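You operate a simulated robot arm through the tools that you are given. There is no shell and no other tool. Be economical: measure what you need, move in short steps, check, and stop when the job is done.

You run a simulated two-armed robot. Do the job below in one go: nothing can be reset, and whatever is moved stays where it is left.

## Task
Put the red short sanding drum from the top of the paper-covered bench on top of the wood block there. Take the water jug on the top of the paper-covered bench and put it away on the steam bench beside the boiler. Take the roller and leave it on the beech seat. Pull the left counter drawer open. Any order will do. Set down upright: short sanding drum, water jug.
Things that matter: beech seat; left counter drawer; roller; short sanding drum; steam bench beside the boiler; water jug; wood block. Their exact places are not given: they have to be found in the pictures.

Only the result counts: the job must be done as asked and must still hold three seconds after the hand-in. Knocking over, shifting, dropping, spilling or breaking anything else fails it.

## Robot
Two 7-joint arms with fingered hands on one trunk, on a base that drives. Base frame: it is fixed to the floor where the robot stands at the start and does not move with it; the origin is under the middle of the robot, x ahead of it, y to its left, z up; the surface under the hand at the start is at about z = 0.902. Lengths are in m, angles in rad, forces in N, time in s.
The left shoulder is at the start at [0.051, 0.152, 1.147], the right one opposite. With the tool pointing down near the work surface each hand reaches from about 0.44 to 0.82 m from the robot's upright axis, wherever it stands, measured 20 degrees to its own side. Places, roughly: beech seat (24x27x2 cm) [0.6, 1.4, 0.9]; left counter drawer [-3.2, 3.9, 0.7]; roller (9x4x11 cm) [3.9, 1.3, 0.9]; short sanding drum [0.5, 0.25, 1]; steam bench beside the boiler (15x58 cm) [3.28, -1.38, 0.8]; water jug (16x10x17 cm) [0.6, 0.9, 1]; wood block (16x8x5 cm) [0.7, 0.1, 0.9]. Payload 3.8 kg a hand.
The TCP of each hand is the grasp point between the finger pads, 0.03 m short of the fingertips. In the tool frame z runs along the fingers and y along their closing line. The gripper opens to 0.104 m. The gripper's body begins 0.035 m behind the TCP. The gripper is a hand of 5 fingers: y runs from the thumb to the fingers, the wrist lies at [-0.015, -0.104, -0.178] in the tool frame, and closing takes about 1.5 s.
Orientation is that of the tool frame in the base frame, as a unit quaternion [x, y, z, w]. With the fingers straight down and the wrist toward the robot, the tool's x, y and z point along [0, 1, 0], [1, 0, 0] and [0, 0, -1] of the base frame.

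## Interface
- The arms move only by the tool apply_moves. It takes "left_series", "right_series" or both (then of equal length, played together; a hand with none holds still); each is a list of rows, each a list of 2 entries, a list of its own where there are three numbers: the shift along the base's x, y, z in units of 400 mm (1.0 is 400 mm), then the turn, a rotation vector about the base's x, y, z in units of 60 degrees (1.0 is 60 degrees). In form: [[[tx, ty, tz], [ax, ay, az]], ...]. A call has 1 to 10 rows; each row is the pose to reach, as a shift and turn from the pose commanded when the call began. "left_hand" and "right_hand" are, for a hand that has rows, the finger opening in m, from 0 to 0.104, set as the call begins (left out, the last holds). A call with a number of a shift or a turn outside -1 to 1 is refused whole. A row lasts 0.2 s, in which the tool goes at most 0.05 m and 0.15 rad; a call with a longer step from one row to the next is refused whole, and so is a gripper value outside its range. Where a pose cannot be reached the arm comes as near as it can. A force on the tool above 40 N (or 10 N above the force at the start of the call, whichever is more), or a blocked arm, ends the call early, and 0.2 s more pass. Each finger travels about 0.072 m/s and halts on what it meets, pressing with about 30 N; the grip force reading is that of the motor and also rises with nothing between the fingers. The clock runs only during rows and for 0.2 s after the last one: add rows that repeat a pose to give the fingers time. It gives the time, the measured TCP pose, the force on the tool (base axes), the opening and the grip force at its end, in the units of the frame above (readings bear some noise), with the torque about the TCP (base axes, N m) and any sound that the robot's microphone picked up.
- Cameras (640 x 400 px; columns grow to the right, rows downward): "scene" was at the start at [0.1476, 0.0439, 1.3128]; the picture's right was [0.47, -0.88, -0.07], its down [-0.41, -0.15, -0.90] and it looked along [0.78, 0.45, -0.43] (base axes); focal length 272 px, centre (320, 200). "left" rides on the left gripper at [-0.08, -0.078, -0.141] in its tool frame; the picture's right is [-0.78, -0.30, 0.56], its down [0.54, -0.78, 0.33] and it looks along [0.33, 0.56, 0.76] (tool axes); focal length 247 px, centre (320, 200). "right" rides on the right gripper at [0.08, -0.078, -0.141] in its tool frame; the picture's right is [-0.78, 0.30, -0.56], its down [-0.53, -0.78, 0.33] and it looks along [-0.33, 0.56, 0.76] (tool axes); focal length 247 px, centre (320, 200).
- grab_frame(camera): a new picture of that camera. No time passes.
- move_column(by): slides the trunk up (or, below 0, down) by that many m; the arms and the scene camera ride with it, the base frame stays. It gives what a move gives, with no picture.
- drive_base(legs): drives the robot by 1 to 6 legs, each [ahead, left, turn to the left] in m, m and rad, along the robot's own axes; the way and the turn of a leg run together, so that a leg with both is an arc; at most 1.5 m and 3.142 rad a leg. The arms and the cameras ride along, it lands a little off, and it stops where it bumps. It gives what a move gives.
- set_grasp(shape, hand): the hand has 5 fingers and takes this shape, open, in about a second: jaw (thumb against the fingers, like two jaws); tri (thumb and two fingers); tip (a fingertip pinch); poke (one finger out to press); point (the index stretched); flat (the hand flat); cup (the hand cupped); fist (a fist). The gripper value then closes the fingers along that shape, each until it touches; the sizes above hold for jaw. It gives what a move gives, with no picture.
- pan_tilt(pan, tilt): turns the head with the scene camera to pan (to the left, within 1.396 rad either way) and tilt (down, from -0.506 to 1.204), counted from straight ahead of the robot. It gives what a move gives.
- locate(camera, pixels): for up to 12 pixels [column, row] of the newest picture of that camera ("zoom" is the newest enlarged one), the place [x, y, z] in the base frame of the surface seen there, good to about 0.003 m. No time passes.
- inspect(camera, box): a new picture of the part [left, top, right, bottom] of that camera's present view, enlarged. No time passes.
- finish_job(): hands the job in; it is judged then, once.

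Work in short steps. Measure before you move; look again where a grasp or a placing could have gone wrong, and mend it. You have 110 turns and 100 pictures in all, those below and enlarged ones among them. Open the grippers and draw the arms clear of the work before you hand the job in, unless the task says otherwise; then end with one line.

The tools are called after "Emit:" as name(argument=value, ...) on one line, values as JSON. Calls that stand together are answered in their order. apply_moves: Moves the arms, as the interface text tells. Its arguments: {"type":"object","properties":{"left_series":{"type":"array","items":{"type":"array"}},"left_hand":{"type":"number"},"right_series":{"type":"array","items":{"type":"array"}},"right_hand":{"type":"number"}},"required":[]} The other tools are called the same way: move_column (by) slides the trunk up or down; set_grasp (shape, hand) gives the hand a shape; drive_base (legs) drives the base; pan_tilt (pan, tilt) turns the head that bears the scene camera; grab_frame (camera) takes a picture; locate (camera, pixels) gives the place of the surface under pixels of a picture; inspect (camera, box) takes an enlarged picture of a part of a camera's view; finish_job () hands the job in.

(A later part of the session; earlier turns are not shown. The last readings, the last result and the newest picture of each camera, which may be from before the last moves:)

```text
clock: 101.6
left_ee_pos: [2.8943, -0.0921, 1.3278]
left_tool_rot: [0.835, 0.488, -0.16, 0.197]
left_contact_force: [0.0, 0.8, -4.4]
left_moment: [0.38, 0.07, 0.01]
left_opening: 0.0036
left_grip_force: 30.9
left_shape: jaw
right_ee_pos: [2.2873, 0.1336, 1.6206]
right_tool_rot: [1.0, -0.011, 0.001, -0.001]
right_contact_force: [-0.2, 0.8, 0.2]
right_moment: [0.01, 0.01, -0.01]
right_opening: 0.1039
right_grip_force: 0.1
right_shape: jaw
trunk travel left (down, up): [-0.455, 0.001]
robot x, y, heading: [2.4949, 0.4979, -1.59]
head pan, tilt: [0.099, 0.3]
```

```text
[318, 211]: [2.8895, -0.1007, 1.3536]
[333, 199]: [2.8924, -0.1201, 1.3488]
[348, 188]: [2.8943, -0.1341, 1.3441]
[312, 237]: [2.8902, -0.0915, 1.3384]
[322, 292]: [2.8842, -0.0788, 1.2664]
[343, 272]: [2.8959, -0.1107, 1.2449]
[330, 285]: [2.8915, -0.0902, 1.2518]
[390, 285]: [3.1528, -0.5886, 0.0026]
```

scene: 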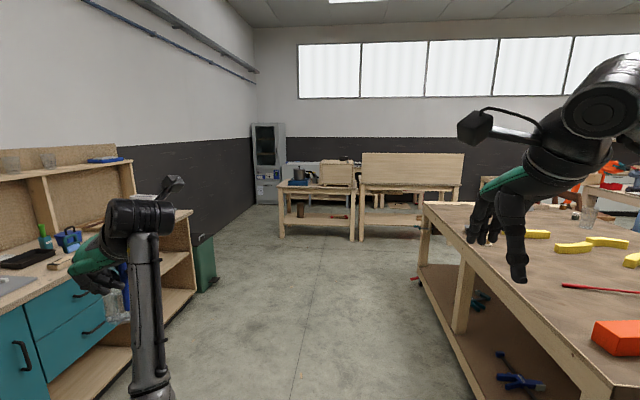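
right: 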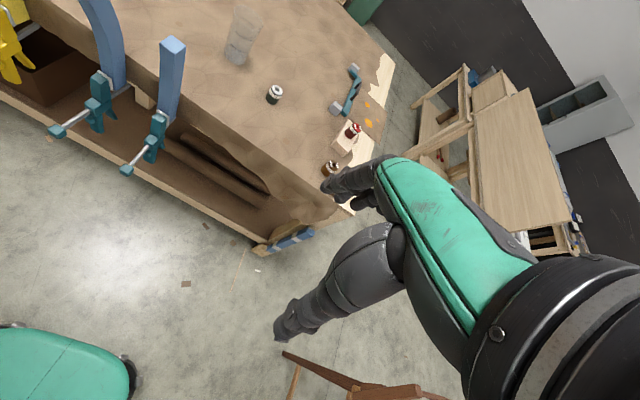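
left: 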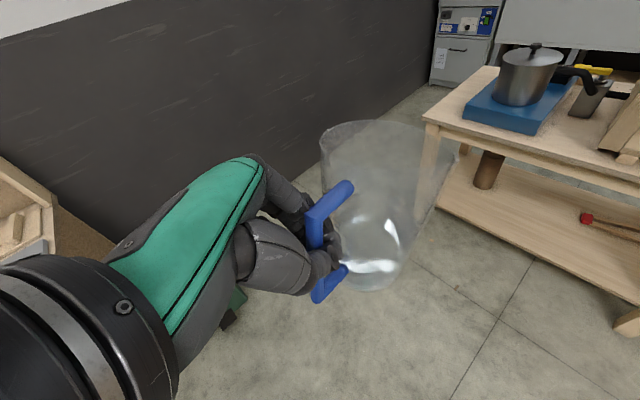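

The far side sags ≈0.2 rad; I correct by turning −0.2 rad about x, slowly.

Emit:
apply_moves(left_series=[[[0, 0, 0], [-0.05, 0, 0]], [[0, 0, 0], [-0.1, 0, 0]], [[0, 0, 0], [-0.15, 0, 0]], [[0, 0, 0], [-0.2, 0, 0]], [[0, 0, 0], [-0.2, 0, 0]]])

Emit:
drive_base(legs=[[0.6, 0.36, 0], [0.4, 0, 0]])

Emit:
grab_frame(camera="left")

Emit:
pan_tilt(pan=0.35, tilt=0.7)

Emit:
grab_frame(camera="scene")

```text
clock: 102.8
left_ee_pos: [2.8954, -0.0907, 1.3263]
left_tool_rot: [0.81, 0.469, -0.21, 0.283]
left_contact_force: [-0.8, -0.2, -6.1]
left_moment: [0.42, 0.11, 0.05]
left_opening: 0.0037
left_grip_force: 30.4
left_shape: jaw
right_ee_pos: [2.2854, 0.1333, 1.6187]
right_tool_rot: [1.0, -0.01, 0.0, 0.0]
right_contact_force: [-0.4, -0.1, 0.4]
right_moment: [0.0, -0.03, 0.02]
right_opening: 0.1038
right_grip_force: 0.1
right_shape: jaw
trunk travel left (down, up): [-0.455, 0.001]
robot x, y, heading: [2.4971, 0.4995, -1.591]
head pan, tilt: [0.099, 0.3]
```

```text
clock: 108.7
left_ee_pos: [3.233, -1.0873, 1.3291]
left_tool_rot: [0.809, 0.469, -0.211, 0.285]
left_contact_force: [1.3, 0.4, -4.6]
left_moment: [0.43, 0.1, -0.03]
left_opening: 0.0038
left_grip_force: 30.0
left_shape: jaw
right_ee_pos: [2.6244, -0.8624, 1.6197]
right_tool_rot: [1.0, -0.01, -0.001, 0.001]
right_contact_force: [1.0, 0.4, 0.5]
right_moment: [0.0, -0.02, -0.02]
right_opening: 0.104
right_grip_force: 0.1
right_shape: jaw
trunk travel left (down, up): [-0.455, 0.001]
robot x, y, heading: [2.83, -0.5006, -1.591]
head pan, tilt: [0.099, 0.3]
```

```text
42 pictures are left
```

left: 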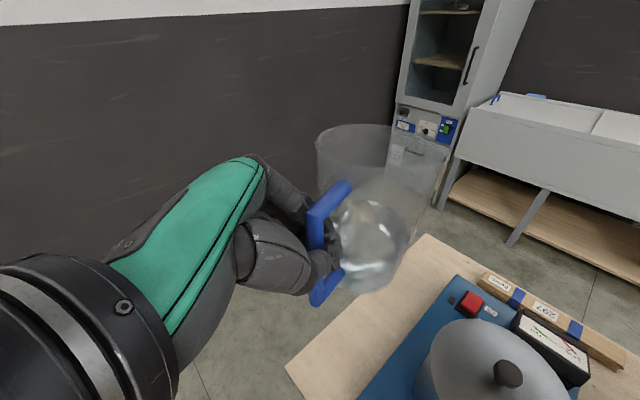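

```text
clock: 109.6
left_ee_pos: [3.2335, -1.0921, 1.3257]
left_tool_rot: [0.81, 0.469, -0.21, 0.283]
left_contact_force: [-0.2, 0.0, -5.9]
left_moment: [0.42, 0.12, 0.0]
left_opening: 0.0033
left_grip_force: 30.2
left_shape: jaw
right_ee_pos: [2.6243, -0.8665, 1.6195]
right_tool_rot: [1.0, -0.011, 0.0, -0.001]
right_contact_force: [0.2, 0.2, 1.0]
right_moment: [0.04, 0.03, -0.01]
right_opening: 0.104
right_grip_force: 0.1
right_shape: jaw
trunk travel left (down, up): [-0.455, 0.001]
robot x, y, heading: [2.8301, -0.5002, -1.589]
head pan, tilt: [0.351, 0.7]
```

```text
41 pictures are left
```

scene: 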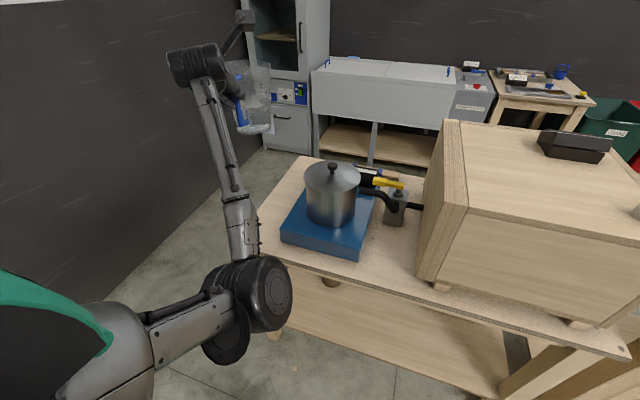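

The jug hangs above the strip. I measure the handle and jug edges in the left and scene pictures.

Emit:
locate(camera="left", pixels=[[320, 207], [334, 195], [348, 185], [315, 236], [318, 298], [340, 275], [330, 150], [400, 240], [425, 165]])

Emit:
inspect(camera="scene", box=[190, 40, 310, 160])

```text
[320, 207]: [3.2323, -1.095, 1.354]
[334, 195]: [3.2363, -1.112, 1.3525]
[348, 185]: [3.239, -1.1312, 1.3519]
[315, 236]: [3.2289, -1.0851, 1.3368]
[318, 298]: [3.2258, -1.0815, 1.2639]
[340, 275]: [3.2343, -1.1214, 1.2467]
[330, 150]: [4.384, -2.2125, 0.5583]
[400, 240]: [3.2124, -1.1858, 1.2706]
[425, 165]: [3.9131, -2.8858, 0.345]
```

```text
3.33 times, centred on (250, 100) of scene
```

zoom: 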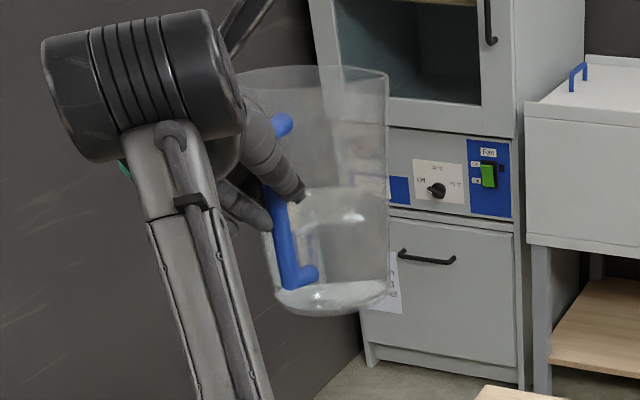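

The jug is upright. Its body centre is ≈(3.248, −1.185); I want ≈(3.262, −1.285). I drive 0.1 ahead and 0.014 left.

Emit:
drive_base(legs=[[0.1, 0.014, 0]])

Emit:
move_column(by=-0.2)

Emit:
grab_frame(camera="scene")

Emit:
grab_frame(camera="left")

```text
clock: 110.8
left_ee_pos: [3.2433, -1.1799, 1.3319]
left_tool_rot: [0.809, 0.468, -0.211, 0.286]
left_contact_force: [0.0, 0.8, -5.7]
left_moment: [0.43, 0.1, 0.01]
left_opening: 0.0036
left_grip_force: 30.5
left_shape: jaw
right_ee_pos: [2.6347, -0.9541, 1.6232]
right_tool_rot: [1.0, -0.011, 0.0, 0.004]
right_contact_force: [-0.5, 1.2, -0.1]
right_moment: [-0.08, -0.01, 0.01]
right_opening: 0.1039
right_grip_force: 0.2
right_shape: jaw
trunk travel left (down, up): [-0.455, 0.001]
robot x, y, heading: [2.8445, -0.5967, -1.592]
head pan, tilt: [0.351, 0.7]
```

```text
clock: 112.9
left_ee_pos: [3.2455, -1.1882, 1.1274]
left_tool_rot: [0.809, 0.47, -0.21, 0.284]
left_contact_force: [0.2, 0.5, -4.8]
left_moment: [0.44, 0.1, 0.02]
left_opening: 0.0034
left_grip_force: 30.7
left_shape: jaw
right_ee_pos: [2.6351, -0.964, 1.4202]
right_tool_rot: [1.0, -0.01, 0.0, 0.0]
right_contact_force: [-1.6, 0.1, -0.2]
right_moment: [0.02, 0.01, -0.02]
right_opening: 0.1041
right_grip_force: 0.2
right_shape: jaw
trunk travel left (down, up): [-0.255, 0.201]
robot x, y, heading: [2.8453, -0.5987, -1.596]
head pan, tilt: [0.351, 0.7]
```

```text
39 pictures are left
```

scene: 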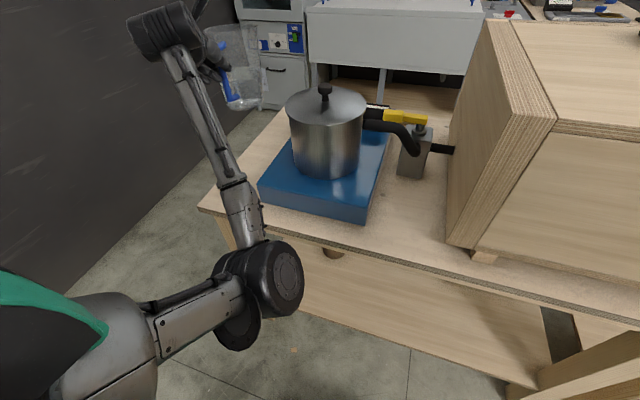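

```text
38 pictures are left
```

left: 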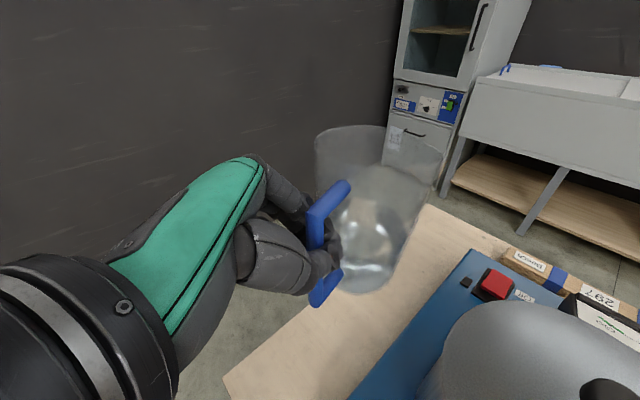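

The strip is below; but the elbow may near the bench front on lowering. I measure elbow and forearm positions.

Emit:
locate(camera="scene", pixels=[[265, 270], [285, 290], [245, 335], [240, 215], [262, 240], [232, 90], [245, 95], [300, 290], [210, 205], [235, 105]])

Emit:
locate(camera="left", pixels=[[320, 207], [334, 195], [348, 185], [315, 236], [318, 298], [400, 300]])

```text
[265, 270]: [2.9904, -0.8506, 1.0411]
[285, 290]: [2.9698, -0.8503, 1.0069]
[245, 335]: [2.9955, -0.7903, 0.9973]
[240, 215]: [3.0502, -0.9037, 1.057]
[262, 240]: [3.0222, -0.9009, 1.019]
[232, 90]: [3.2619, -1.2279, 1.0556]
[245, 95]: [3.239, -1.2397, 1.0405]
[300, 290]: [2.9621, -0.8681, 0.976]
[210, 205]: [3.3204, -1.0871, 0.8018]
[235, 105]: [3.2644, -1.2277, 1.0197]
```

```text
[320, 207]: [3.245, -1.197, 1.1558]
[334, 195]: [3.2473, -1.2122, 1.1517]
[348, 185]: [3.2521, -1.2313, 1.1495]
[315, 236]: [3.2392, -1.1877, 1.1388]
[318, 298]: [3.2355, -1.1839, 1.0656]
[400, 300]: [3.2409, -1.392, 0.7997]
```

Elbow clears the bench front by 0.15 m. I lower another 0.19 m; the jug's base should then be ~1.5 cm above the bench.

Emit:
move_column(by=-0.19)

Emit:
inspect(camera="scene", box=[150, 0, 390, 160])

Emit:
grab_frame(camera="left")

```text
clock: 115.0
left_ee_pos: [3.2444, -1.1879, 0.9373]
left_tool_rot: [0.809, 0.47, -0.21, 0.284]
left_contact_force: [0.0, -0.6, -5.7]
left_moment: [0.43, 0.09, 0.0]
left_opening: 0.0035
left_grip_force: 29.8
left_shape: jaw
right_ee_pos: [2.6347, -1.0239, 1.178]
right_tool_rot: [0.998, -0.011, 0.001, -0.06]
right_contact_force: [-0.1, -0.4, -0.2]
right_moment: [0.0, -0.01, 0.02]
right_opening: 0.1038
right_grip_force: 0.0
right_shape: jaw
trunk travel left (down, up): [-0.065, 0.391]
robot x, y, heading: [2.8447, -0.5957, -1.591]
head pan, tilt: [0.351, 0.7]
```

```text
2.50 times, centred on (270, 80) of scene
```

zoom: 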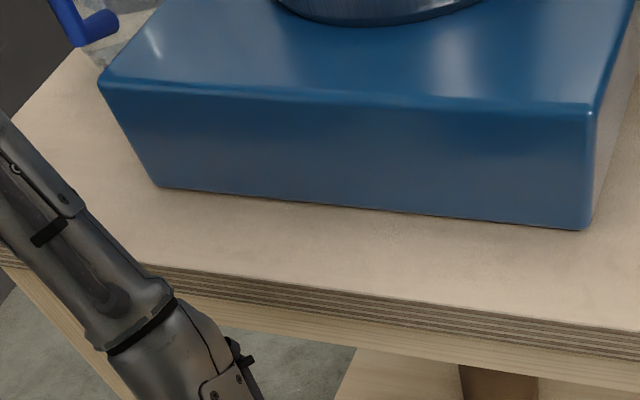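

```text
36 pictures are left
```

left: 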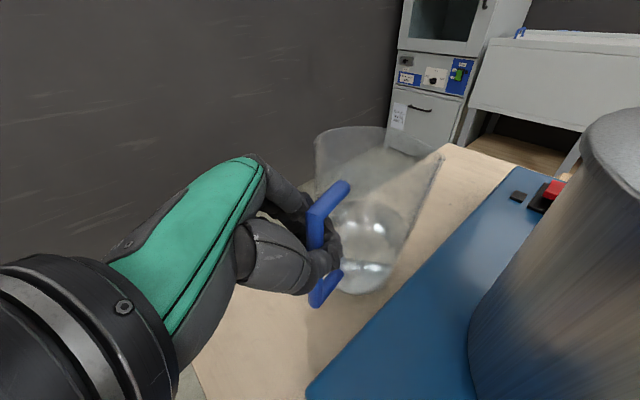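

The right hand deviated (z 1.178, tilted): something may have touched that arm. I look with the scene camera to the right before continuing.

Emit:
pan_tilt(pan=-0.3, tilt=0.6)

Emit:
grab_frame(camera="scene")

```text
clock: 116.0
left_ee_pos: [3.2446, -1.1887, 0.9365]
left_tool_rot: [0.81, 0.47, -0.209, 0.283]
left_contact_force: [-0.5, 0.2, -4.6]
left_moment: [0.4, 0.1, 0.0]
left_opening: 0.0037
left_grip_force: 29.7
left_shape: jaw
right_ee_pos: [2.6349, -1.0241, 1.1769]
right_tool_rot: [0.998, -0.01, 0.0, -0.06]
right_contact_force: [-0.1, -0.1, -0.3]
right_moment: [0.03, 0.01, -0.01]
right_opening: 0.104
right_grip_force: 0.1
right_shape: jaw
trunk travel left (down, up): [-0.065, 0.391]
robot x, y, heading: [2.8446, -0.5983, -1.591]
head pan, tilt: [-0.3, 0.6]
```

```text
35 pictures are left
```

scene: 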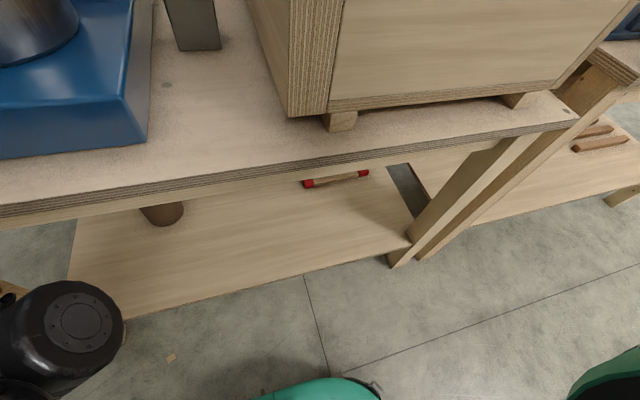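

Nothing of the bench is disturbed; likely the right arm met the robot's own body. Now I lower the jug with the arm: 1 cm, then in small steps watching force.

Emit:
apply_moves(left_series=[[[0, 0, -0.012], [0, 0, 0]], [[0, 0, -0.025], [0, 0, 0]], [[0, 0, -0.03], [0, 0, 0]], [[0, 0, -0.035], [0, 0, 0]], [[0, 0, -0.035], [0, 0, 0]]])

Emit:
inspect(camera="left", box=[270, 110, 490, 320])

```text
clock: 117.2
left_ee_pos: [3.2448, -1.1884, 0.9225]
left_tool_rot: [0.809, 0.469, -0.21, 0.284]
left_contact_force: [0.0, -0.4, -2.0]
left_moment: [0.25, 0.04, -0.03]
left_opening: 0.0038
left_grip_force: 29.7
left_shape: jaw
right_ee_pos: [2.6341, -1.0235, 1.1773]
right_tool_rot: [0.998, -0.011, 0.001, -0.06]
right_contact_force: [0.4, -0.7, -0.7]
right_moment: [0.03, 0.04, -0.01]
right_opening: 0.1038
right_grip_force: 0.1
right_shape: jaw
trunk travel left (down, up): [-0.065, 0.391]
robot x, y, heading: [2.8476, -0.5986, -1.592]
head pan, tilt: [-0.3, 0.6]
```

```text
1.90 times, centred on (380, 215) of left
```

zoom: 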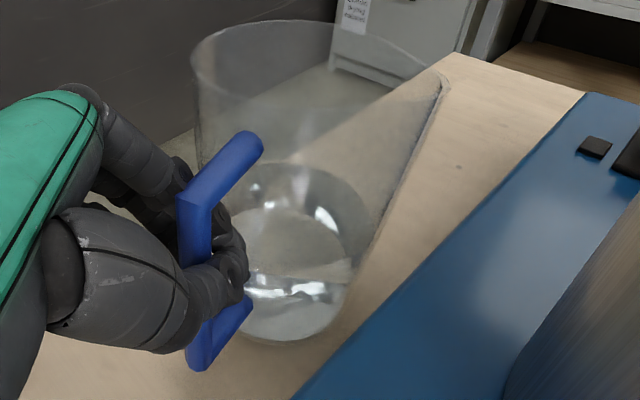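

First contact (load down to 2 N). A few mm more, slowly.

Emit:
apply_moves(left_series=[[[0, 0, -0.003], [0, 0, 0]], [[0, 0, -0.006], [0, 0, 0]], [[0, 0, -0.009], [0, 0, 0]], [[0, 0, -0.009], [0, 0, 0]]])

```text
clock: 118.2
left_ee_pos: [3.2458, -1.188, 0.9199]
left_tool_rot: [0.81, 0.469, -0.209, 0.285]
left_contact_force: [-0.7, 1.9, -1.8]
left_moment: [0.15, 0.01, 0.02]
left_opening: 0.0037
left_grip_force: 29.9
left_shape: jaw
right_ee_pos: [2.6349, -1.0245, 1.1766]
right_tool_rot: [0.998, -0.011, 0.001, -0.06]
right_contact_force: [0.1, 0.0, 0.0]
right_moment: [0.0, -0.02, -0.02]
right_opening: 0.1039
right_grip_force: 0.0
right_shape: jaw
trunk travel left (down, up): [-0.065, 0.391]
robot x, y, heading: [2.8422, -0.596, -1.593]
head pan, tilt: [-0.3, 0.6]
```

Torque is shrinking as it levels on the bench; 4 mm more.

Emit:
apply_moves(left_series=[[[0, 0, -0.003], [0, 0, 0]], [[0, 0, -0.006], [0, 0, 0]], [[0, 0, -0.01], [0, 0, 0]], [[0, 0, -0.01], [0, 0, 0]]])

Emit:
grab_frame(camera="left")

```text
clock: 119.2
left_ee_pos: [3.2454, -1.1877, 0.9172]
left_tool_rot: [0.809, 0.469, -0.209, 0.285]
left_contact_force: [0.5, 1.7, 5.9]
left_moment: [0.1, -0.02, 0.0]
left_opening: 0.0038
left_grip_force: 30.5
left_shape: jaw
right_ee_pos: [2.6338, -1.0224, 1.1771]
right_tool_rot: [0.998, -0.011, 0.0, -0.059]
right_contact_force: [0.3, 0.0, -0.1]
right_moment: [0.0, -0.01, -0.01]
right_opening: 0.1041
right_grip_force: 0.0
right_shape: jaw
trunk travel left (down, up): [-0.065, 0.391]
robot x, y, heading: [2.8418, -0.596, -1.591]
head pan, tilt: [-0.3, 0.6]
```

```text
33 pictures are left
```

left: 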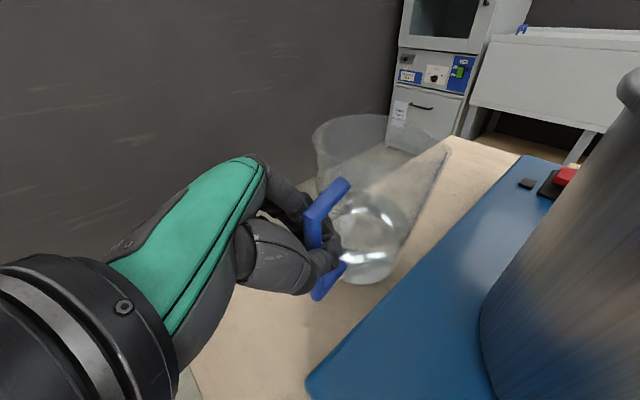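

The jug rests on the bench (5.9 N up). I open to 0.06.

Emit:
apply_moves(left_series=[[[0, 0, 0.002], [0, 0, 0]], [[0, 0, 0.004], [0, 0, 0]], [[0, 0, 0.004], [0, 0, 0]], [[0, 0, 0.004], [0, 0, 0]], [[0, 0, 0.004], [0, 0, 0]], [[0, 0, 0.004], [0, 0, 0]]], left_hand=0.06)

Emit:
grab_frame(camera="left")

```text
clock: 120.6
left_ee_pos: [3.2444, -1.188, 0.9182]
left_tool_rot: [0.809, 0.469, -0.21, 0.284]
left_contact_force: [-0.5, 0.4, -0.1]
left_moment: [0.01, -0.01, 0.02]
left_opening: 0.0595
left_grip_force: 0.0
left_shape: jaw
right_ee_pos: [2.6344, -1.0252, 1.1759]
right_tool_rot: [0.998, -0.011, 0.001, -0.06]
right_contact_force: [1.1, -0.9, 0.3]
right_moment: [0.02, -0.03, 0.01]
right_opening: 0.1037
right_grip_force: 0.0
right_shape: jaw
trunk travel left (down, up): [-0.065, 0.391]
robot x, y, heading: [2.8434, -0.5964, -1.594]
head pan, tilt: [-0.3, 0.6]
```

```text
32 pictures are left
```

left: 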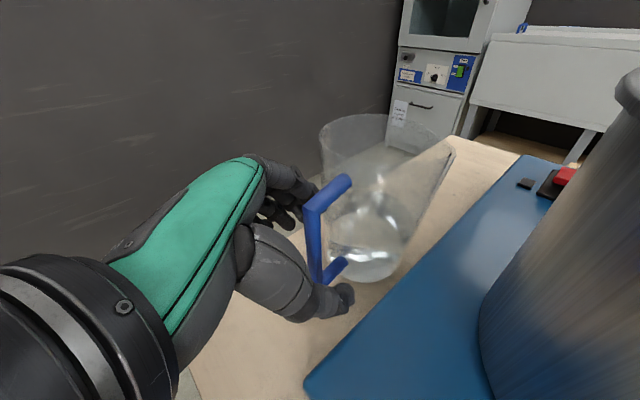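

The jug stands released, with the hand free. I withdraw along the fingers' line and up.

Emit:
apply_moves(left_series=[[[0.004, 0.035, 0.04], [0, 0, 0]], [[0.011, 0.1, 0.115], [0, 0, 0]], [[0.018, 0.165, 0.19], [0, 0, 0]], [[0.025, 0.23, 0.265], [0, 0, 0]], [[0.025, 0.28, 0.36], [0, 0, 0]], [[0.025, 0.3, 0.47], [0, 0, 0]], [[0.025, 0.3, 0.58], [0, 0, 0]]])

Emit:
drive_base(legs=[[-0.3, 0, 0]])

Emit:
pan_tilt(pan=0.4, tilt=0.35)

Emit:
grab_frame(camera="scene")

```text
clock: 122.2
left_ee_pos: [3.2544, -1.07, 1.1498]
left_tool_rot: [0.809, 0.469, -0.21, 0.284]
left_contact_force: [-0.5, -0.8, 0.1]
left_moment: [-0.01, 0.01, 0.0]
left_opening: 0.0597
left_grip_force: 0.2
left_shape: jaw
right_ee_pos: [2.6347, -1.0233, 1.1777]
right_tool_rot: [0.998, -0.011, 0.001, -0.06]
right_contact_force: [-0.1, -0.1, 0.1]
right_moment: [-0.03, 0.0, 0.01]
right_opening: 0.1039
right_grip_force: 0.1
right_shape: jaw
trunk travel left (down, up): [-0.065, 0.391]
robot x, y, heading: [2.8391, -0.597, -1.591]
head pan, tilt: [-0.3, 0.6]
```

```text
clock: 124.3
left_ee_pos: [3.2605, -0.7696, 1.1493]
left_tool_rot: [0.81, 0.468, -0.21, 0.283]
left_contact_force: [-0.6, 0.0, 0.1]
left_moment: [-0.01, 0.0, 0.01]
left_opening: 0.0598
left_grip_force: 0.1
left_shape: jaw
right_ee_pos: [2.6401, -0.7229, 1.1783]
right_tool_rot: [0.998, -0.012, 0.001, -0.061]
right_contact_force: [0.1, 0.4, 0.0]
right_moment: [-0.02, -0.04, 0.0]
right_opening: 0.1041
right_grip_force: 0.0
right_shape: jaw
trunk travel left (down, up): [-0.065, 0.391]
robot x, y, heading: [2.851, -0.2965, -1.594]
head pan, tilt: [-0.3, 0.6]
```

```text
clock: 125.3
left_ee_pos: [3.2595, -0.7701, 1.1499]
left_tool_rot: [0.81, 0.47, -0.21, 0.283]
left_contact_force: [0.5, 0.0, -0.4]
left_moment: [0.0, 0.01, -0.06]
left_opening: 0.06
left_grip_force: 0.0
left_shape: jaw
right_ee_pos: [2.64, -0.7226, 1.1774]
right_tool_rot: [0.998, -0.012, 0.0, -0.061]
right_contact_force: [-0.2, -0.4, 0.6]
right_moment: [0.0, 0.01, -0.01]
right_opening: 0.104
right_grip_force: 0.1
right_shape: jaw
trunk travel left (down, up): [-0.065, 0.391]
robot x, y, heading: [2.8488, -0.2954, -1.59]
head pan, tilt: [0.4, 0.351]
```

```text
31 pictures are left
```

scene: 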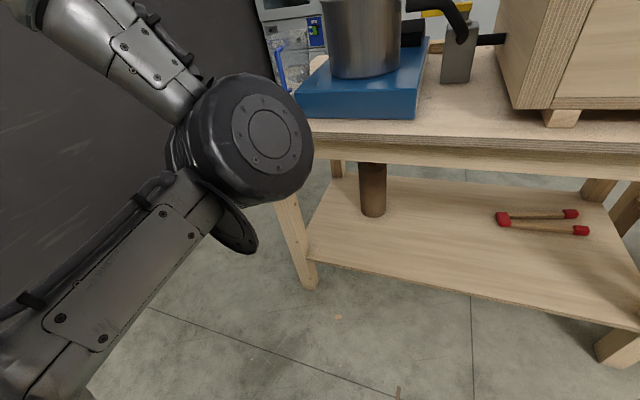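

The jug stands upright on the strip beside the boiler (285,65). Next the roller: I raise the trunk, bring the left hand back to fingers-down, straighten the right hand, and drive back.

Emit:
move_column(by=0.2)

Emit:
apply_moves(left_series=[[[-0.01, 0.01, 0], [0.0578, -0.0429, -0.0959]], [[-0.02, 0.02, 0], [0.1156, -0.0858, -0.1918]], [[-0.04, 0.04, 0], [0.1734, -0.1287, -0.2877]], [[-0.06, 0.06, 0], [0.2312, -0.1716, -0.3836]], [[-0.08, 0.08, 0], [0.289, -0.2145, -0.4795]], [[-0.1, 0.1, 0], [0.3468, -0.2574, -0.5754]], [[-0.12, 0.1, 0], [0.4046, -0.3003, -0.6713]], [[-0.14, 0.1, 0], [0.4624, -0.3432, -0.7672]], [[-0.16, 0.1, 0], [0.5202, -0.3861, -0.8631]], [[-0.18, 0.1, 0], [0.578, -0.429, -0.959]]], right_series=[[[0, 0, 0.02], [-0.02, 0, 0]], [[0, 0, 0.04], [-0.04, 0, 0]], [[0, 0, 0.06], [-0.06, 0, 0]], [[0, 0, 0.08], [-0.08, 0, 0]], [[0, 0, 0.1], [-0.1, 0, 0]], [[0, 0, 0.1], [-0.115, 0, 0]], [[0, 0, 0.1], [-0.115, 0, 0]], [[0, 0, 0.1], [-0.115, 0, 0]], [[0, 0, 0.1], [-0.115, 0, 0]], [[0, 0, 0.1], [-0.115, 0, 0]]], left_hand=0.104)

Emit:
drive_base(legs=[[-0.8, -0.15, 0], [-0.75, -0.1, 0], [0, 0, 1.59]])

Emit:
pan_tilt(pan=0.0, tilt=0.3)

Emit:
grab_frame(camera="scene")

```text
clock: 127.5
left_ee_pos: [3.2591, -0.7709, 1.3487]
left_tool_rot: [0.81, 0.469, -0.21, 0.283]
left_contact_force: [0.4, -0.3, -0.9]
left_moment: [0.03, 0.03, -0.01]
left_opening: 0.06
left_grip_force: 0.1
left_shape: jaw
right_ee_pos: [2.6409, -0.7232, 1.3758]
right_tool_rot: [0.998, -0.011, 0.001, -0.062]
right_contact_force: [-0.4, -0.3, 0.7]
right_moment: [0.0, 0.01, 0.03]
right_opening: 0.1038
right_grip_force: 0.0
right_shape: jaw
trunk travel left (down, up): [-0.265, 0.191]
robot x, y, heading: [2.8511, -0.2967, -1.595]
head pan, tilt: [0.4, 0.351]
```

```text
clock: 129.7
left_ee_pos: [3.2054, -0.7432, 1.3557]
left_tool_rot: [1.0, -0.004, 0.0, -0.002]
left_contact_force: [-0.6, 0.2, 0.4]
left_moment: [0.03, -0.01, -0.01]
left_opening: 0.1038
left_grip_force: 0.0
left_shape: jaw
left hand out of reach, approached as far as the arm can: row 8, 9, 10
right_ee_pos: [2.6389, -0.7212, 1.4166]
right_tool_rot: [1.0, -0.012, 0.001, 0.0]
right_contact_force: [0.6, -0.4, 0.3]
right_moment: [-0.01, 0.01, -0.03]
right_opening: 0.1041
right_grip_force: 0.0
right_shape: jaw
trunk travel left (down, up): [-0.265, 0.191]
robot x, y, heading: [2.8512, -0.2964, -1.591]
head pan, tilt: [0.4, 0.351]
```

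```text
clock: 141.5
left_ee_pos: [3.0756, 1.601, 1.3552]
left_tool_rot: [0.71, 0.704, 0.0, 0.0]
left_contact_force: [-0.1, 0.0, -0.1]
left_moment: [0.02, 0.01, 0.03]
left_opening: 0.1037
left_grip_force: 0.1
left_shape: jaw
right_ee_pos: [3.0539, 1.0361, 1.4171]
right_tool_rot: [0.717, 0.697, 0.001, -0.001]
right_contact_force: [0.5, -0.5, -0.7]
right_moment: [0.0, -0.02, -0.01]
right_opening: 0.104
right_grip_force: 0.0
right_shape: jaw
trunk travel left (down, up): [-0.265, 0.191]
robot x, y, heading: [2.6317, 1.2514, -0.03]
head pan, tilt: [0.4, 0.351]
```

```text
clock: 142.4
left_ee_pos: [3.0769, 1.6015, 1.3552]
left_tool_rot: [0.71, 0.704, 0.0, 0.0]
left_contact_force: [-0.2, -0.7, 0.2]
left_moment: [0.0, -0.01, 0.0]
left_opening: 0.1037
left_grip_force: 0.1
left_shape: jaw
right_ee_pos: [3.0546, 1.0352, 1.4172]
right_tool_rot: [0.717, 0.698, 0.001, -0.001]
right_contact_force: [0.3, -0.4, 0.3]
right_moment: [0.0, 0.0, -0.02]
right_opening: 0.104
right_grip_force: 0.2
right_shape: jaw
trunk travel left (down, up): [-0.265, 0.191]
robot x, y, heading: [2.6304, 1.251, -0.032]
head pan, tilt: [0.0, 0.3]
```

```text
30 pictures are left
```

scene: 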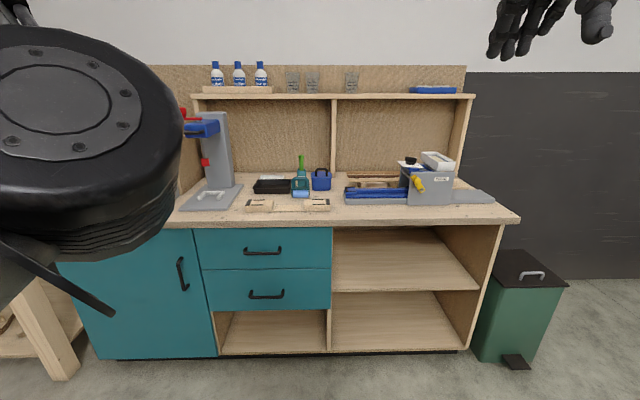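

I'm facing the counter; candidates for the roller at (300,180) and (321,180). Zooming.

Emit:
inspect(camera="scene", box=[230, 140, 410, 230])

```text
3.56 times, centred on (320, 185) of scene
```

zoom: 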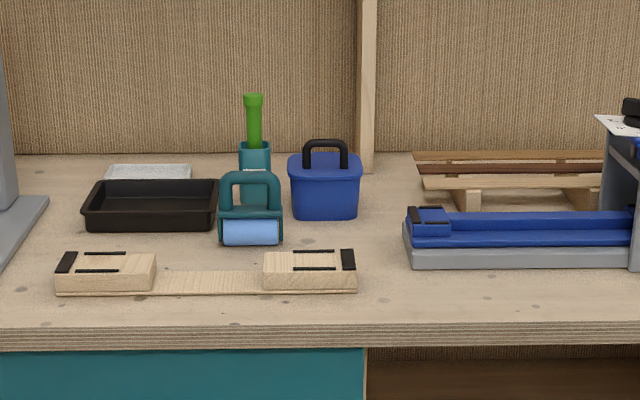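

The roller is the teal thing with a handle loop at (250,210). I measure it and its neighbours.

Emit:
locate(camera="zoom", pixels=[[250, 179], [227, 185], [274, 185], [225, 205], [276, 205], [250, 233], [222, 240], [281, 240], [255, 155], [258, 195], [310, 190], [190, 215]])

Emit:
locate(camera="scene", pixels=[[300, 222], [265, 215], [320, 100], [265, 295], [290, 205], [330, 172]])

```text
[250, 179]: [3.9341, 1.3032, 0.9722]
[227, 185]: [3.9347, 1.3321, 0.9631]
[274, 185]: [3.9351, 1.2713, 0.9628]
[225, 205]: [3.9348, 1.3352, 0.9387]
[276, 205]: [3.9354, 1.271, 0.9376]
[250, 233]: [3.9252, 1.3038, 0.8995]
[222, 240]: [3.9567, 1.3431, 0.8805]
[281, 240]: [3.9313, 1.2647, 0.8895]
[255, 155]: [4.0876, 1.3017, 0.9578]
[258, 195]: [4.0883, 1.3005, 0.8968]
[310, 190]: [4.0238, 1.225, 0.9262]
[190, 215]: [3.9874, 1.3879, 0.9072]
```

```text
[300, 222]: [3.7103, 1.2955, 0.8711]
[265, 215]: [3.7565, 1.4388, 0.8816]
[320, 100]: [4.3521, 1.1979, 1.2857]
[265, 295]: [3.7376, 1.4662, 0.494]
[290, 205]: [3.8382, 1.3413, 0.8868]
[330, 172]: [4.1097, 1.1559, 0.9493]
```

The roller's handle bar lies along y at x≈3.94, y 1.27–1.335, top 0.98. I drive to ≈(3.23, 1.1).

Emit:
drive_base(legs=[[0.6, -0.13, 0.03]])

Emit:
pan_tilt(pan=0.2, tilt=0.6)

Emit:
inspect(camera="scene", box=[220, 80, 420, 230])

```text
clock: 145.9
left_ee_pos: [3.6635, 1.4776, 1.3563]
left_tool_rot: [0.699, 0.715, 0.0, 0.0]
left_contact_force: [0.1, -0.1, 0.0]
left_moment: [0.0, -0.01, 0.02]
left_opening: 0.1038
left_grip_force: 0.0
left_shape: jaw
right_ee_pos: [3.6583, 0.9124, 1.418]
right_tool_rot: [0.706, 0.708, 0.002, -0.001]
right_contact_force: [-0.2, -0.3, 0.3]
right_moment: [-0.01, 0.0, 0.01]
right_opening: 0.1039
right_grip_force: 0.2
right_shape: jaw
trunk travel left (down, up): [-0.265, 0.191]
robot x, y, heading: [3.2311, 1.1115, 0.003]
head pan, tilt: [0.0, 0.3]
```

```text
clock: 146.7
left_ee_pos: [3.6656, 1.4773, 1.3563]
left_tool_rot: [0.699, 0.715, 0.0, -0.001]
left_contact_force: [-0.4, -0.8, -0.2]
left_moment: [-0.01, 0.0, -0.02]
left_opening: 0.1035
left_grip_force: 0.1
left_shape: jaw
right_ee_pos: [3.6605, 0.9113, 1.4174]
right_tool_rot: [0.706, 0.708, 0.002, -0.002]
right_contact_force: [0.0, 0.5, -0.5]
right_moment: [0.02, -0.04, -0.02]
right_opening: 0.1038
right_grip_force: 0.1
right_shape: jaw
trunk travel left (down, up): [-0.265, 0.191]
robot x, y, heading: [3.2294, 1.1133, 0.002]
head pan, tilt: [0.201, 0.6]
```

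```text
2.67 times, centred on (320, 155) of scene
```

zoom: 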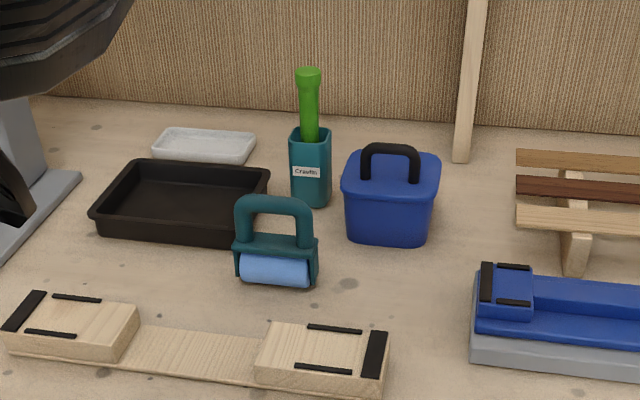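

I refine the roller's position from here.

Emit:
locate(camera="zoom", pixels=[[275, 203], [246, 213], [302, 216], [243, 235], [304, 238], [275, 245], [275, 270], [270, 300], [390, 195], [350, 170], [265, 190], [240, 185]])

```text
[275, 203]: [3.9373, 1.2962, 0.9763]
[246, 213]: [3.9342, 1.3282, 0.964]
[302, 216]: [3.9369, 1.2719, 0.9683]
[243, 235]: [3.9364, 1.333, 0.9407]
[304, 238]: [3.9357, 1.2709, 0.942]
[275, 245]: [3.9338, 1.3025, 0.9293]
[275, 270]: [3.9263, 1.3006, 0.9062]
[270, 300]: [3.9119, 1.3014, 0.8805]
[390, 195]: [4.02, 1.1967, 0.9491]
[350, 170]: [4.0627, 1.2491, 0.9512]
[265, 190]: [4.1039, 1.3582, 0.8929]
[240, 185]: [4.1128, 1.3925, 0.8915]
```

Handle centre (3.944, 1.302), top 0.98. I bring the left hand above it at z≈1.10, opening 0.085.

Emit:
apply_moves(left_series=[[[0.077, -0.049, -0.05], [0, 0, 0]], [[0.155, -0.097, -0.12], [0, 0, 0]], [[0.232, -0.146, -0.19], [0, 0, 0]], [[0.31, -0.194, -0.26], [0, 0, -0.01]], [[0.386, -0.243, -0.33], [0, 0, -0.022]], [[0.463, -0.292, -0.4], [0, 0, -0.022]], [[0.54, -0.34, -0.47], [0, 0, -0.022]], [[0.618, -0.389, -0.54], [0, 0, -0.022]], [[0.695, -0.4375, -0.62], [0, 0, -0.022]], [[0.695, -0.4375, -0.64], [0, 0, -0.022]]], left_hand=0.085)

Emit:
grab_frame(camera="left")

```text
clock: 148.9
left_ee_pos: [3.9423, 1.3028, 1.1004]
left_tool_rot: [0.707, 0.707, 0.0, 0.0]
left_contact_force: [0.5, -0.4, -0.1]
left_moment: [-0.01, 0.02, -0.02]
left_opening: 0.0851
left_grip_force: 0.0
left_shape: jaw
left hand out of reach, approached as far as the arm can: row 1, 2
right_ee_pos: [3.6593, 0.9115, 1.4171]
right_tool_rot: [0.706, 0.708, 0.001, -0.001]
right_contact_force: [-1.0, 0.5, 0.5]
right_moment: [0.03, 0.0, -0.03]
right_opening: 0.1039
right_grip_force: 0.1
right_shape: jaw
trunk travel left (down, up): [-0.265, 0.191]
robot x, y, heading: [3.227, 1.1116, -0.002]
head pan, tilt: [0.201, 0.6]
```

```text
27 pictures are left
```

left: 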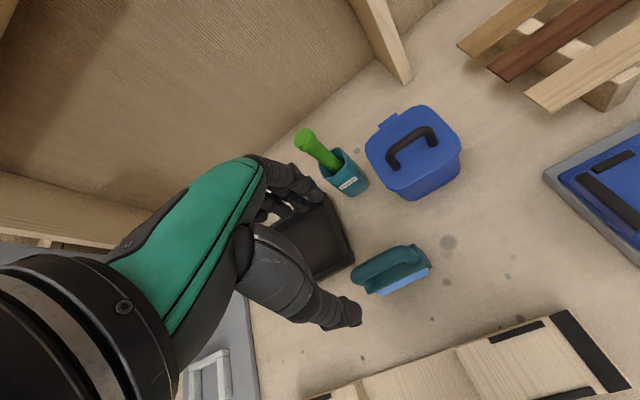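

I check the handle's position in the left picture.

Emit:
locate(camera="left", pixels=[[358, 270], [388, 256], [415, 250], [400, 268], [400, 285], [375, 262]])

```text
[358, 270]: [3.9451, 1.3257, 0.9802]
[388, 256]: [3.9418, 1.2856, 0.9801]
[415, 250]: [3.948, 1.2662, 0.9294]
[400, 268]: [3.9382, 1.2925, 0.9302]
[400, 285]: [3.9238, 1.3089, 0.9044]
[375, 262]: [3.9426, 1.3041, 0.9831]
```

Aligned: handle top (3.943, 1.304, 0.981). I descend to z≈0.964 and then close.

Emit:
apply_moves(left_series=[[[0.003, 0, -0.1], [0, 0, 0]], [[0.003, 0, -0.2], [0, 0, 0]], [[0.003, 0, -0.28], [0, 0, 0]], [[0.003, 0, -0.34], [0, 0, 0]], [[0.003, 0, -0.34], [0, 0, 0]]])

Emit:
apply_moves(left_series=[[[0, 0, 0], [0, 0, 0]], [[0, 0, 0], [0, 0, 0]], [[0, 0, 0], [0, 0, 0]], [[0, 0, 0], [0, 0, 0]], [[0, 0, 0], [0, 0, 0]], [[0, 0, 0], [0, 0, 0]], [[0, 0, 0], [0, 0, 0]], [[0, 0, 0], [0, 0, 0]]], left_hand=0.0)

Emit:
grab_frame(camera="left")

```text
clock: 150.1
left_ee_pos: [3.9441, 1.3008, 0.9608]
left_tool_rot: [0.707, 0.707, 0.0, 0.0]
left_contact_force: [-0.8, 0.3, -0.2]
left_moment: [-0.01, -0.03, 0.01]
left_opening: 0.0852
left_grip_force: 0.1
left_shape: jaw
right_ee_pos: [3.6593, 0.912, 1.4165]
right_tool_rot: [0.706, 0.708, 0.001, -0.001]
right_contact_force: [0.3, -0.2, 0.6]
right_moment: [0.02, 0.05, -0.02]
right_opening: 0.1041
right_grip_force: 0.1
right_shape: jaw
trunk travel left (down, up): [-0.265, 0.191]
robot x, y, heading: [3.2298, 1.1164, 0.006]
head pan, tilt: [0.201, 0.6]
```

```text
clock: 151.9
left_ee_pos: [3.9451, 1.3008, 0.9616]
left_tool_rot: [0.708, 0.707, 0.0, -0.001]
left_contact_force: [1.0, -0.5, -0.4]
left_moment: [0.01, -0.01, 0.0]
left_opening: 0.0001
left_grip_force: 30.3
left_shape: jaw
right_ee_pos: [3.6597, 0.9111, 1.4165]
right_tool_rot: [0.706, 0.708, 0.001, -0.001]
right_contact_force: [0.1, -0.1, 0.2]
right_moment: [0.0, 0.02, 0.0]
right_opening: 0.1038
right_grip_force: 0.1
right_shape: jaw
trunk travel left (down, up): [-0.265, 0.191]
robot x, y, heading: [3.2306, 1.1108, 0.006]
head pan, tilt: [0.201, 0.6]
```

```text
26 pictures are left
```

left: 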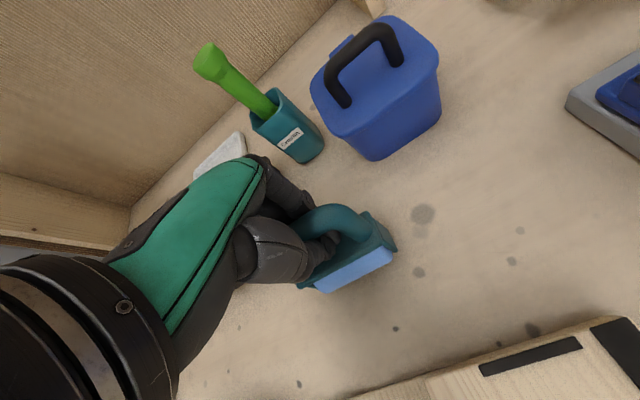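

The hand is closed around the loop. Test lift.

Emit:
apply_moves(left_series=[[[0, 0, 0.03], [0, 0, 0]], [[0, 0, 0.08], [0, 0, 0]], [[0, 0, 0.15], [0, 0, 0]], [[0, 0, 0.25], [0, 0, 0]], [[0, 0, 0.35], [0, 0, 0]], [[0, 0, 0.45], [0, 0, 0]], [[0, 0, 0.45], [0, 0, 0]]])

Emit:
grab_frame(camera="left")

```text
clock: 153.5
left_ee_pos: [3.9454, 1.3002, 1.1433]
left_tool_rot: [0.707, 0.707, -0.001, 0.0]
left_contact_force: [-0.1, 0.3, -1.8]
left_moment: [0.03, -0.01, 0.01]
left_opening: 0.0001
left_grip_force: 29.4
left_shape: jaw
right_ee_pos: [3.66, 0.9111, 1.4174]
right_tool_rot: [0.706, 0.708, 0.002, -0.001]
right_contact_force: [0.2, 0.8, 0.1]
right_moment: [0.0, 0.0, -0.01]
right_opening: 0.1039
right_grip_force: 0.0
right_shape: jaw
trunk travel left (down, up): [-0.265, 0.191]
robot x, y, heading: [3.2305, 1.1131, 0.012]
head pan, tilt: [0.201, 0.6]
```

```text
25 pictures are left
```

left: 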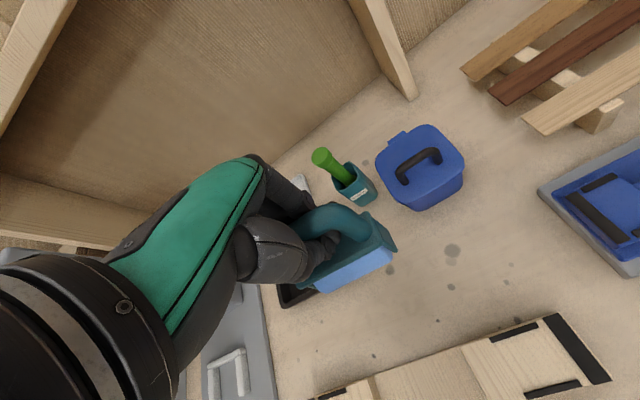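

Roller in hand. I raise it slightly, back off and drive around to the bench's left end.

Emit:
apply_moves(left_series=[[[-0.05, 0, 0.06], [0, 0, 0]], [[-0.12, 0.02, 0.14], [0, 0, 0]], [[-0.2, 0.04, 0.2], [0, 0, 0]], [[-0.28, 0.06, 0.24], [0, 0, 0]], [[-0.36, 0.08, 0.26], [0, 0, 0]], [[-0.42, 0.1, 0.26], [0, 0, 0]]])

Emit:
drive_base(legs=[[-0.85, 0, 0], [0, 0.8, 0], [0, 0.8, 0], [0, 0, -1.58], [0, -1.0, 0], [0, -0.95, 0]])

Emit:
pan_tilt(pan=0.0, tilt=0.6)

Emit:
grab_frame(camera="scene")

```text
clock: 154.9
left_ee_pos: [3.7949, 1.349, 1.2468]
left_tool_rot: [0.708, 0.706, -0.001, 0.0]
left_contact_force: [-0.2, -0.3, -2.9]
left_moment: [0.03, 0.02, 0.0]
left_opening: 0.0
left_grip_force: 30.3
left_shape: jaw
left hand out of reach, approached as far as the arm can: row 6
right_ee_pos: [3.6613, 0.9132, 1.4176]
right_tool_rot: [0.706, 0.709, 0.001, -0.001]
right_contact_force: [1.0, 1.4, 0.5]
right_moment: [-0.04, -0.01, 0.0]
right_opening: 0.104
right_grip_force: 0.0
right_shape: jaw
trunk travel left (down, up): [-0.265, 0.191]
robot x, y, heading: [3.2302, 1.1121, -0.002]
head pan, tilt: [0.201, 0.6]
```

```text
clock: 180.2
left_ee_pos: [0.6498, 2.0571, 1.2475]
left_tool_rot: [1.0, 0.012, 0.0, 0.0]
left_contact_force: [1.1, -0.4, -1.6]
left_moment: [0.02, 0.0, -0.01]
left_opening: 0.0
left_grip_force: 30.0
left_shape: jaw
right_ee_pos: [0.2118, 2.1825, 1.4162]
right_tool_rot: [1.0, 0.014, 0.001, 0.0]
right_contact_force: [-0.3, 0.3, -0.7]
right_moment: [0.02, 0.03, 0.01]
right_opening: 0.1042
right_grip_force: 0.0
right_shape: jaw
trunk travel left (down, up): [-0.265, 0.191]
robot x, y, heading: [0.3975, 2.6171, -1.543]
head pan, tilt: [0.201, 0.6]
```

```text
clock: 180.9
left_ee_pos: [0.6487, 2.0561, 1.2475]
left_tool_rot: [1.0, 0.012, 0.0, 0.0]
left_contact_force: [0.1, -0.4, -1.6]
left_moment: [-0.01, -0.02, 0.03]
left_opening: 0.0
left_grip_force: 30.6
left_shape: jaw
right_ee_pos: [0.2104, 2.1803, 1.4158]
right_tool_rot: [1.0, 0.015, 0.001, 0.0]
right_contact_force: [-0.5, 0.3, 0.2]
right_moment: [-0.02, -0.01, 0.0]
right_opening: 0.1042
right_grip_force: 0.1
right_shape: jaw
trunk travel left (down, up): [-0.265, 0.191]
robot x, y, heading: [0.4012, 2.6135, -1.545]
head pan, tilt: [0.0, 0.6]
```

```text
24 pictures are left
```

scene: 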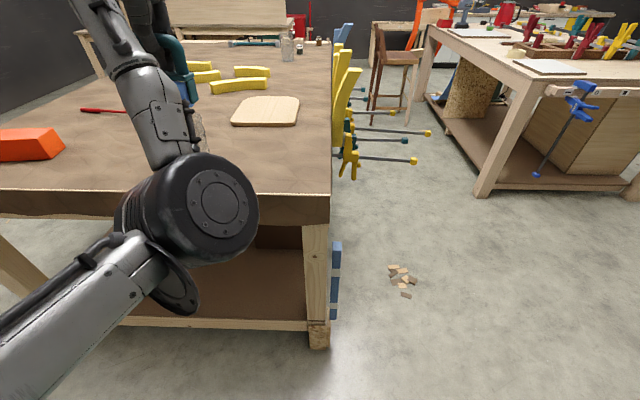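

The seat is at (266,112). I measure its corners, the bench edge and the near beaker at (195,130).

Emit:
locate(camera="scene", pixels=[[243, 98], [297, 98], [234, 123], [296, 124], [267, 110], [197, 135], [200, 120], [280, 194], [310, 190], [334, 110], [345, 80], [245, 215]])

```text
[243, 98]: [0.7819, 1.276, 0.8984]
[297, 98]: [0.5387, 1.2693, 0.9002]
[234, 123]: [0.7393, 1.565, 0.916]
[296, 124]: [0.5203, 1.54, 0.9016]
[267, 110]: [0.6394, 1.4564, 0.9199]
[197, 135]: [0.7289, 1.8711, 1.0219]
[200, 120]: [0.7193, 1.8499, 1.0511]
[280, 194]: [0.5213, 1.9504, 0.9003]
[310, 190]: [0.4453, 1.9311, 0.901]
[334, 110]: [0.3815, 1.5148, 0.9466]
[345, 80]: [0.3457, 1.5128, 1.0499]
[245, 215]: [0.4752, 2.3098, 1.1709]
```

I check the base's size using the table I bumped earlier (its edge at (520,82) and leg foot (483,195)).

Emit:
locate(camera="scene", pixels=[[520, 82], [470, 50], [485, 193], [540, 95], [440, 38], [478, 130], [318, 342], [310, 325], [250, 325]])

```text
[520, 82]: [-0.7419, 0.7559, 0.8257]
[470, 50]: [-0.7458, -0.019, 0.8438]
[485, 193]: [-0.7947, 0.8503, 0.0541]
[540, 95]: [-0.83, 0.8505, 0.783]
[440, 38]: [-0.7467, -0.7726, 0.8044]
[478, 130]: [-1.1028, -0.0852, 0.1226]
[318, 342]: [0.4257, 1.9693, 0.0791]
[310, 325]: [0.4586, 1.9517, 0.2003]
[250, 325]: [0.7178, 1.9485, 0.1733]
```

Table edge −0.743 vs. stop at −0.515: my body reaches ~0.23 m, so I can stand 0.3 m from the bench end. I raise the trunk 0.1 and drive 0.35 ahead.

Emit:
move_column(by=0.1)

Emit:
drive_base(legs=[[0.35, -0.03, -0.02]])

Emit:
grab_frame(camera="left")

Emit:
grab_frame(camera="scene")

```text
clock: 182.3
left_ee_pos: [0.6483, 2.0555, 1.3468]
left_tool_rot: [1.0, 0.012, 0.0, -0.001]
left_contact_force: [-1.2, -0.5, -2.1]
left_moment: [0.0, -0.06, -0.04]
left_opening: 0.0
left_grip_force: 29.6
left_shape: jaw
right_ee_pos: [0.2104, 2.1813, 1.5175]
right_tool_rot: [1.0, 0.014, 0.002, -0.001]
right_contact_force: [0.2, 0.5, -0.5]
right_moment: [0.01, 0.02, 0.03]
right_opening: 0.1039
right_grip_force: 0.1
right_shape: jaw
trunk travel left (down, up): [-0.365, 0.091]
robot x, y, heading: [0.3955, 2.6178, -1.541]
head pan, tilt: [0.0, 0.6]
```

```text
clock: 184.5
left_ee_pos: [0.6148, 1.7033, 1.3486]
left_tool_rot: [1.0, 0.001, -0.001, 0.001]
left_contact_force: [-0.1, -0.2, -1.5]
left_moment: [0.0, 0.05, 0.0]
left_opening: 0.0
left_grip_force: 30.6
left_shape: jaw
right_ee_pos: [0.1769, 1.8375, 1.517]
right_tool_rot: [1.0, 0.004, 0.002, 0.001]
right_contact_force: [0.5, 0.7, 0.0]
right_moment: [0.04, 0.0, 0.0]
right_opening: 0.1038
right_grip_force: 0.2
right_shape: jaw
trunk travel left (down, up): [-0.365, 0.091]
robot x, y, heading: [0.377, 2.2622, -1.561]
head pan, tilt: [0.0, 0.6]
```

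```text
23 pictures are left
```

left: 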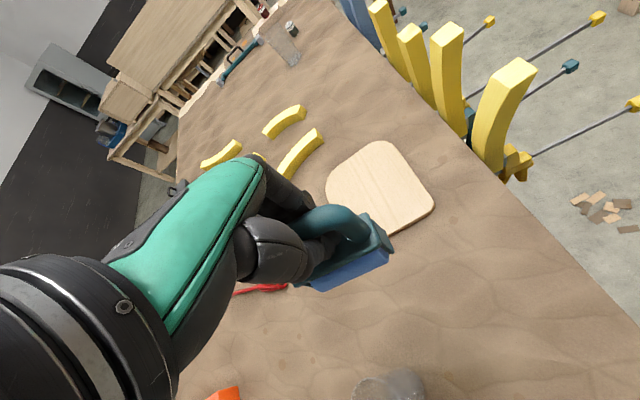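

```text
22 pictures are left
```

scene: 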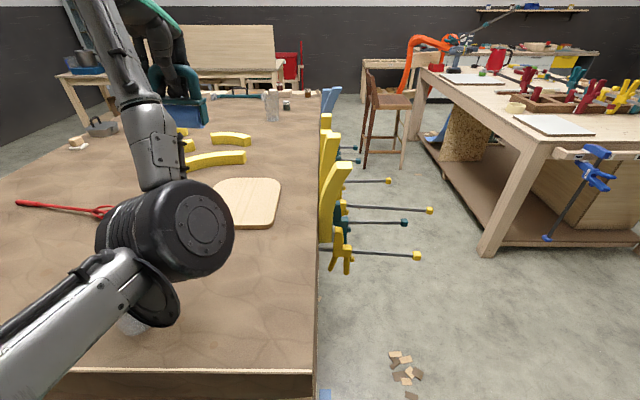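

The beaker is below the elbow at scene (130,325). I measure it, the elbow, the seat corners and the roller.

Emit:
locate(camera="scene", pixels=[[130, 325], [170, 310], [150, 260], [205, 255], [222, 178], [280, 180], [216, 225], [272, 228], [155, 175]])

Emit:
locate(camera="left", pixels=[[385, 375], [410, 385], [375, 145], [430, 210], [330, 190], [388, 232], [350, 270], [385, 258], [345, 225]])

```text
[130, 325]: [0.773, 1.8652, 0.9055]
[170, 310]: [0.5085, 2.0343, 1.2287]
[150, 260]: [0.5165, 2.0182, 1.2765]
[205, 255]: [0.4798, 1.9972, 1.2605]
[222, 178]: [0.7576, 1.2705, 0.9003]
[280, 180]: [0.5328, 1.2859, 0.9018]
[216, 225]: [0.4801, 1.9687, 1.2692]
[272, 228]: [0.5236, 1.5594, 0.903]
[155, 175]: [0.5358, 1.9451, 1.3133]
```

```text
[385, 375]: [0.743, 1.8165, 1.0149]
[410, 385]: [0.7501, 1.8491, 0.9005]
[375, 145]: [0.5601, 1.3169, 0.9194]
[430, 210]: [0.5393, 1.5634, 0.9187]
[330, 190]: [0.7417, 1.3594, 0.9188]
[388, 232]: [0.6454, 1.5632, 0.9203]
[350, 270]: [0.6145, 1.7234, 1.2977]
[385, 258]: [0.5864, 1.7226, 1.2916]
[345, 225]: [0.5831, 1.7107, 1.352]
```

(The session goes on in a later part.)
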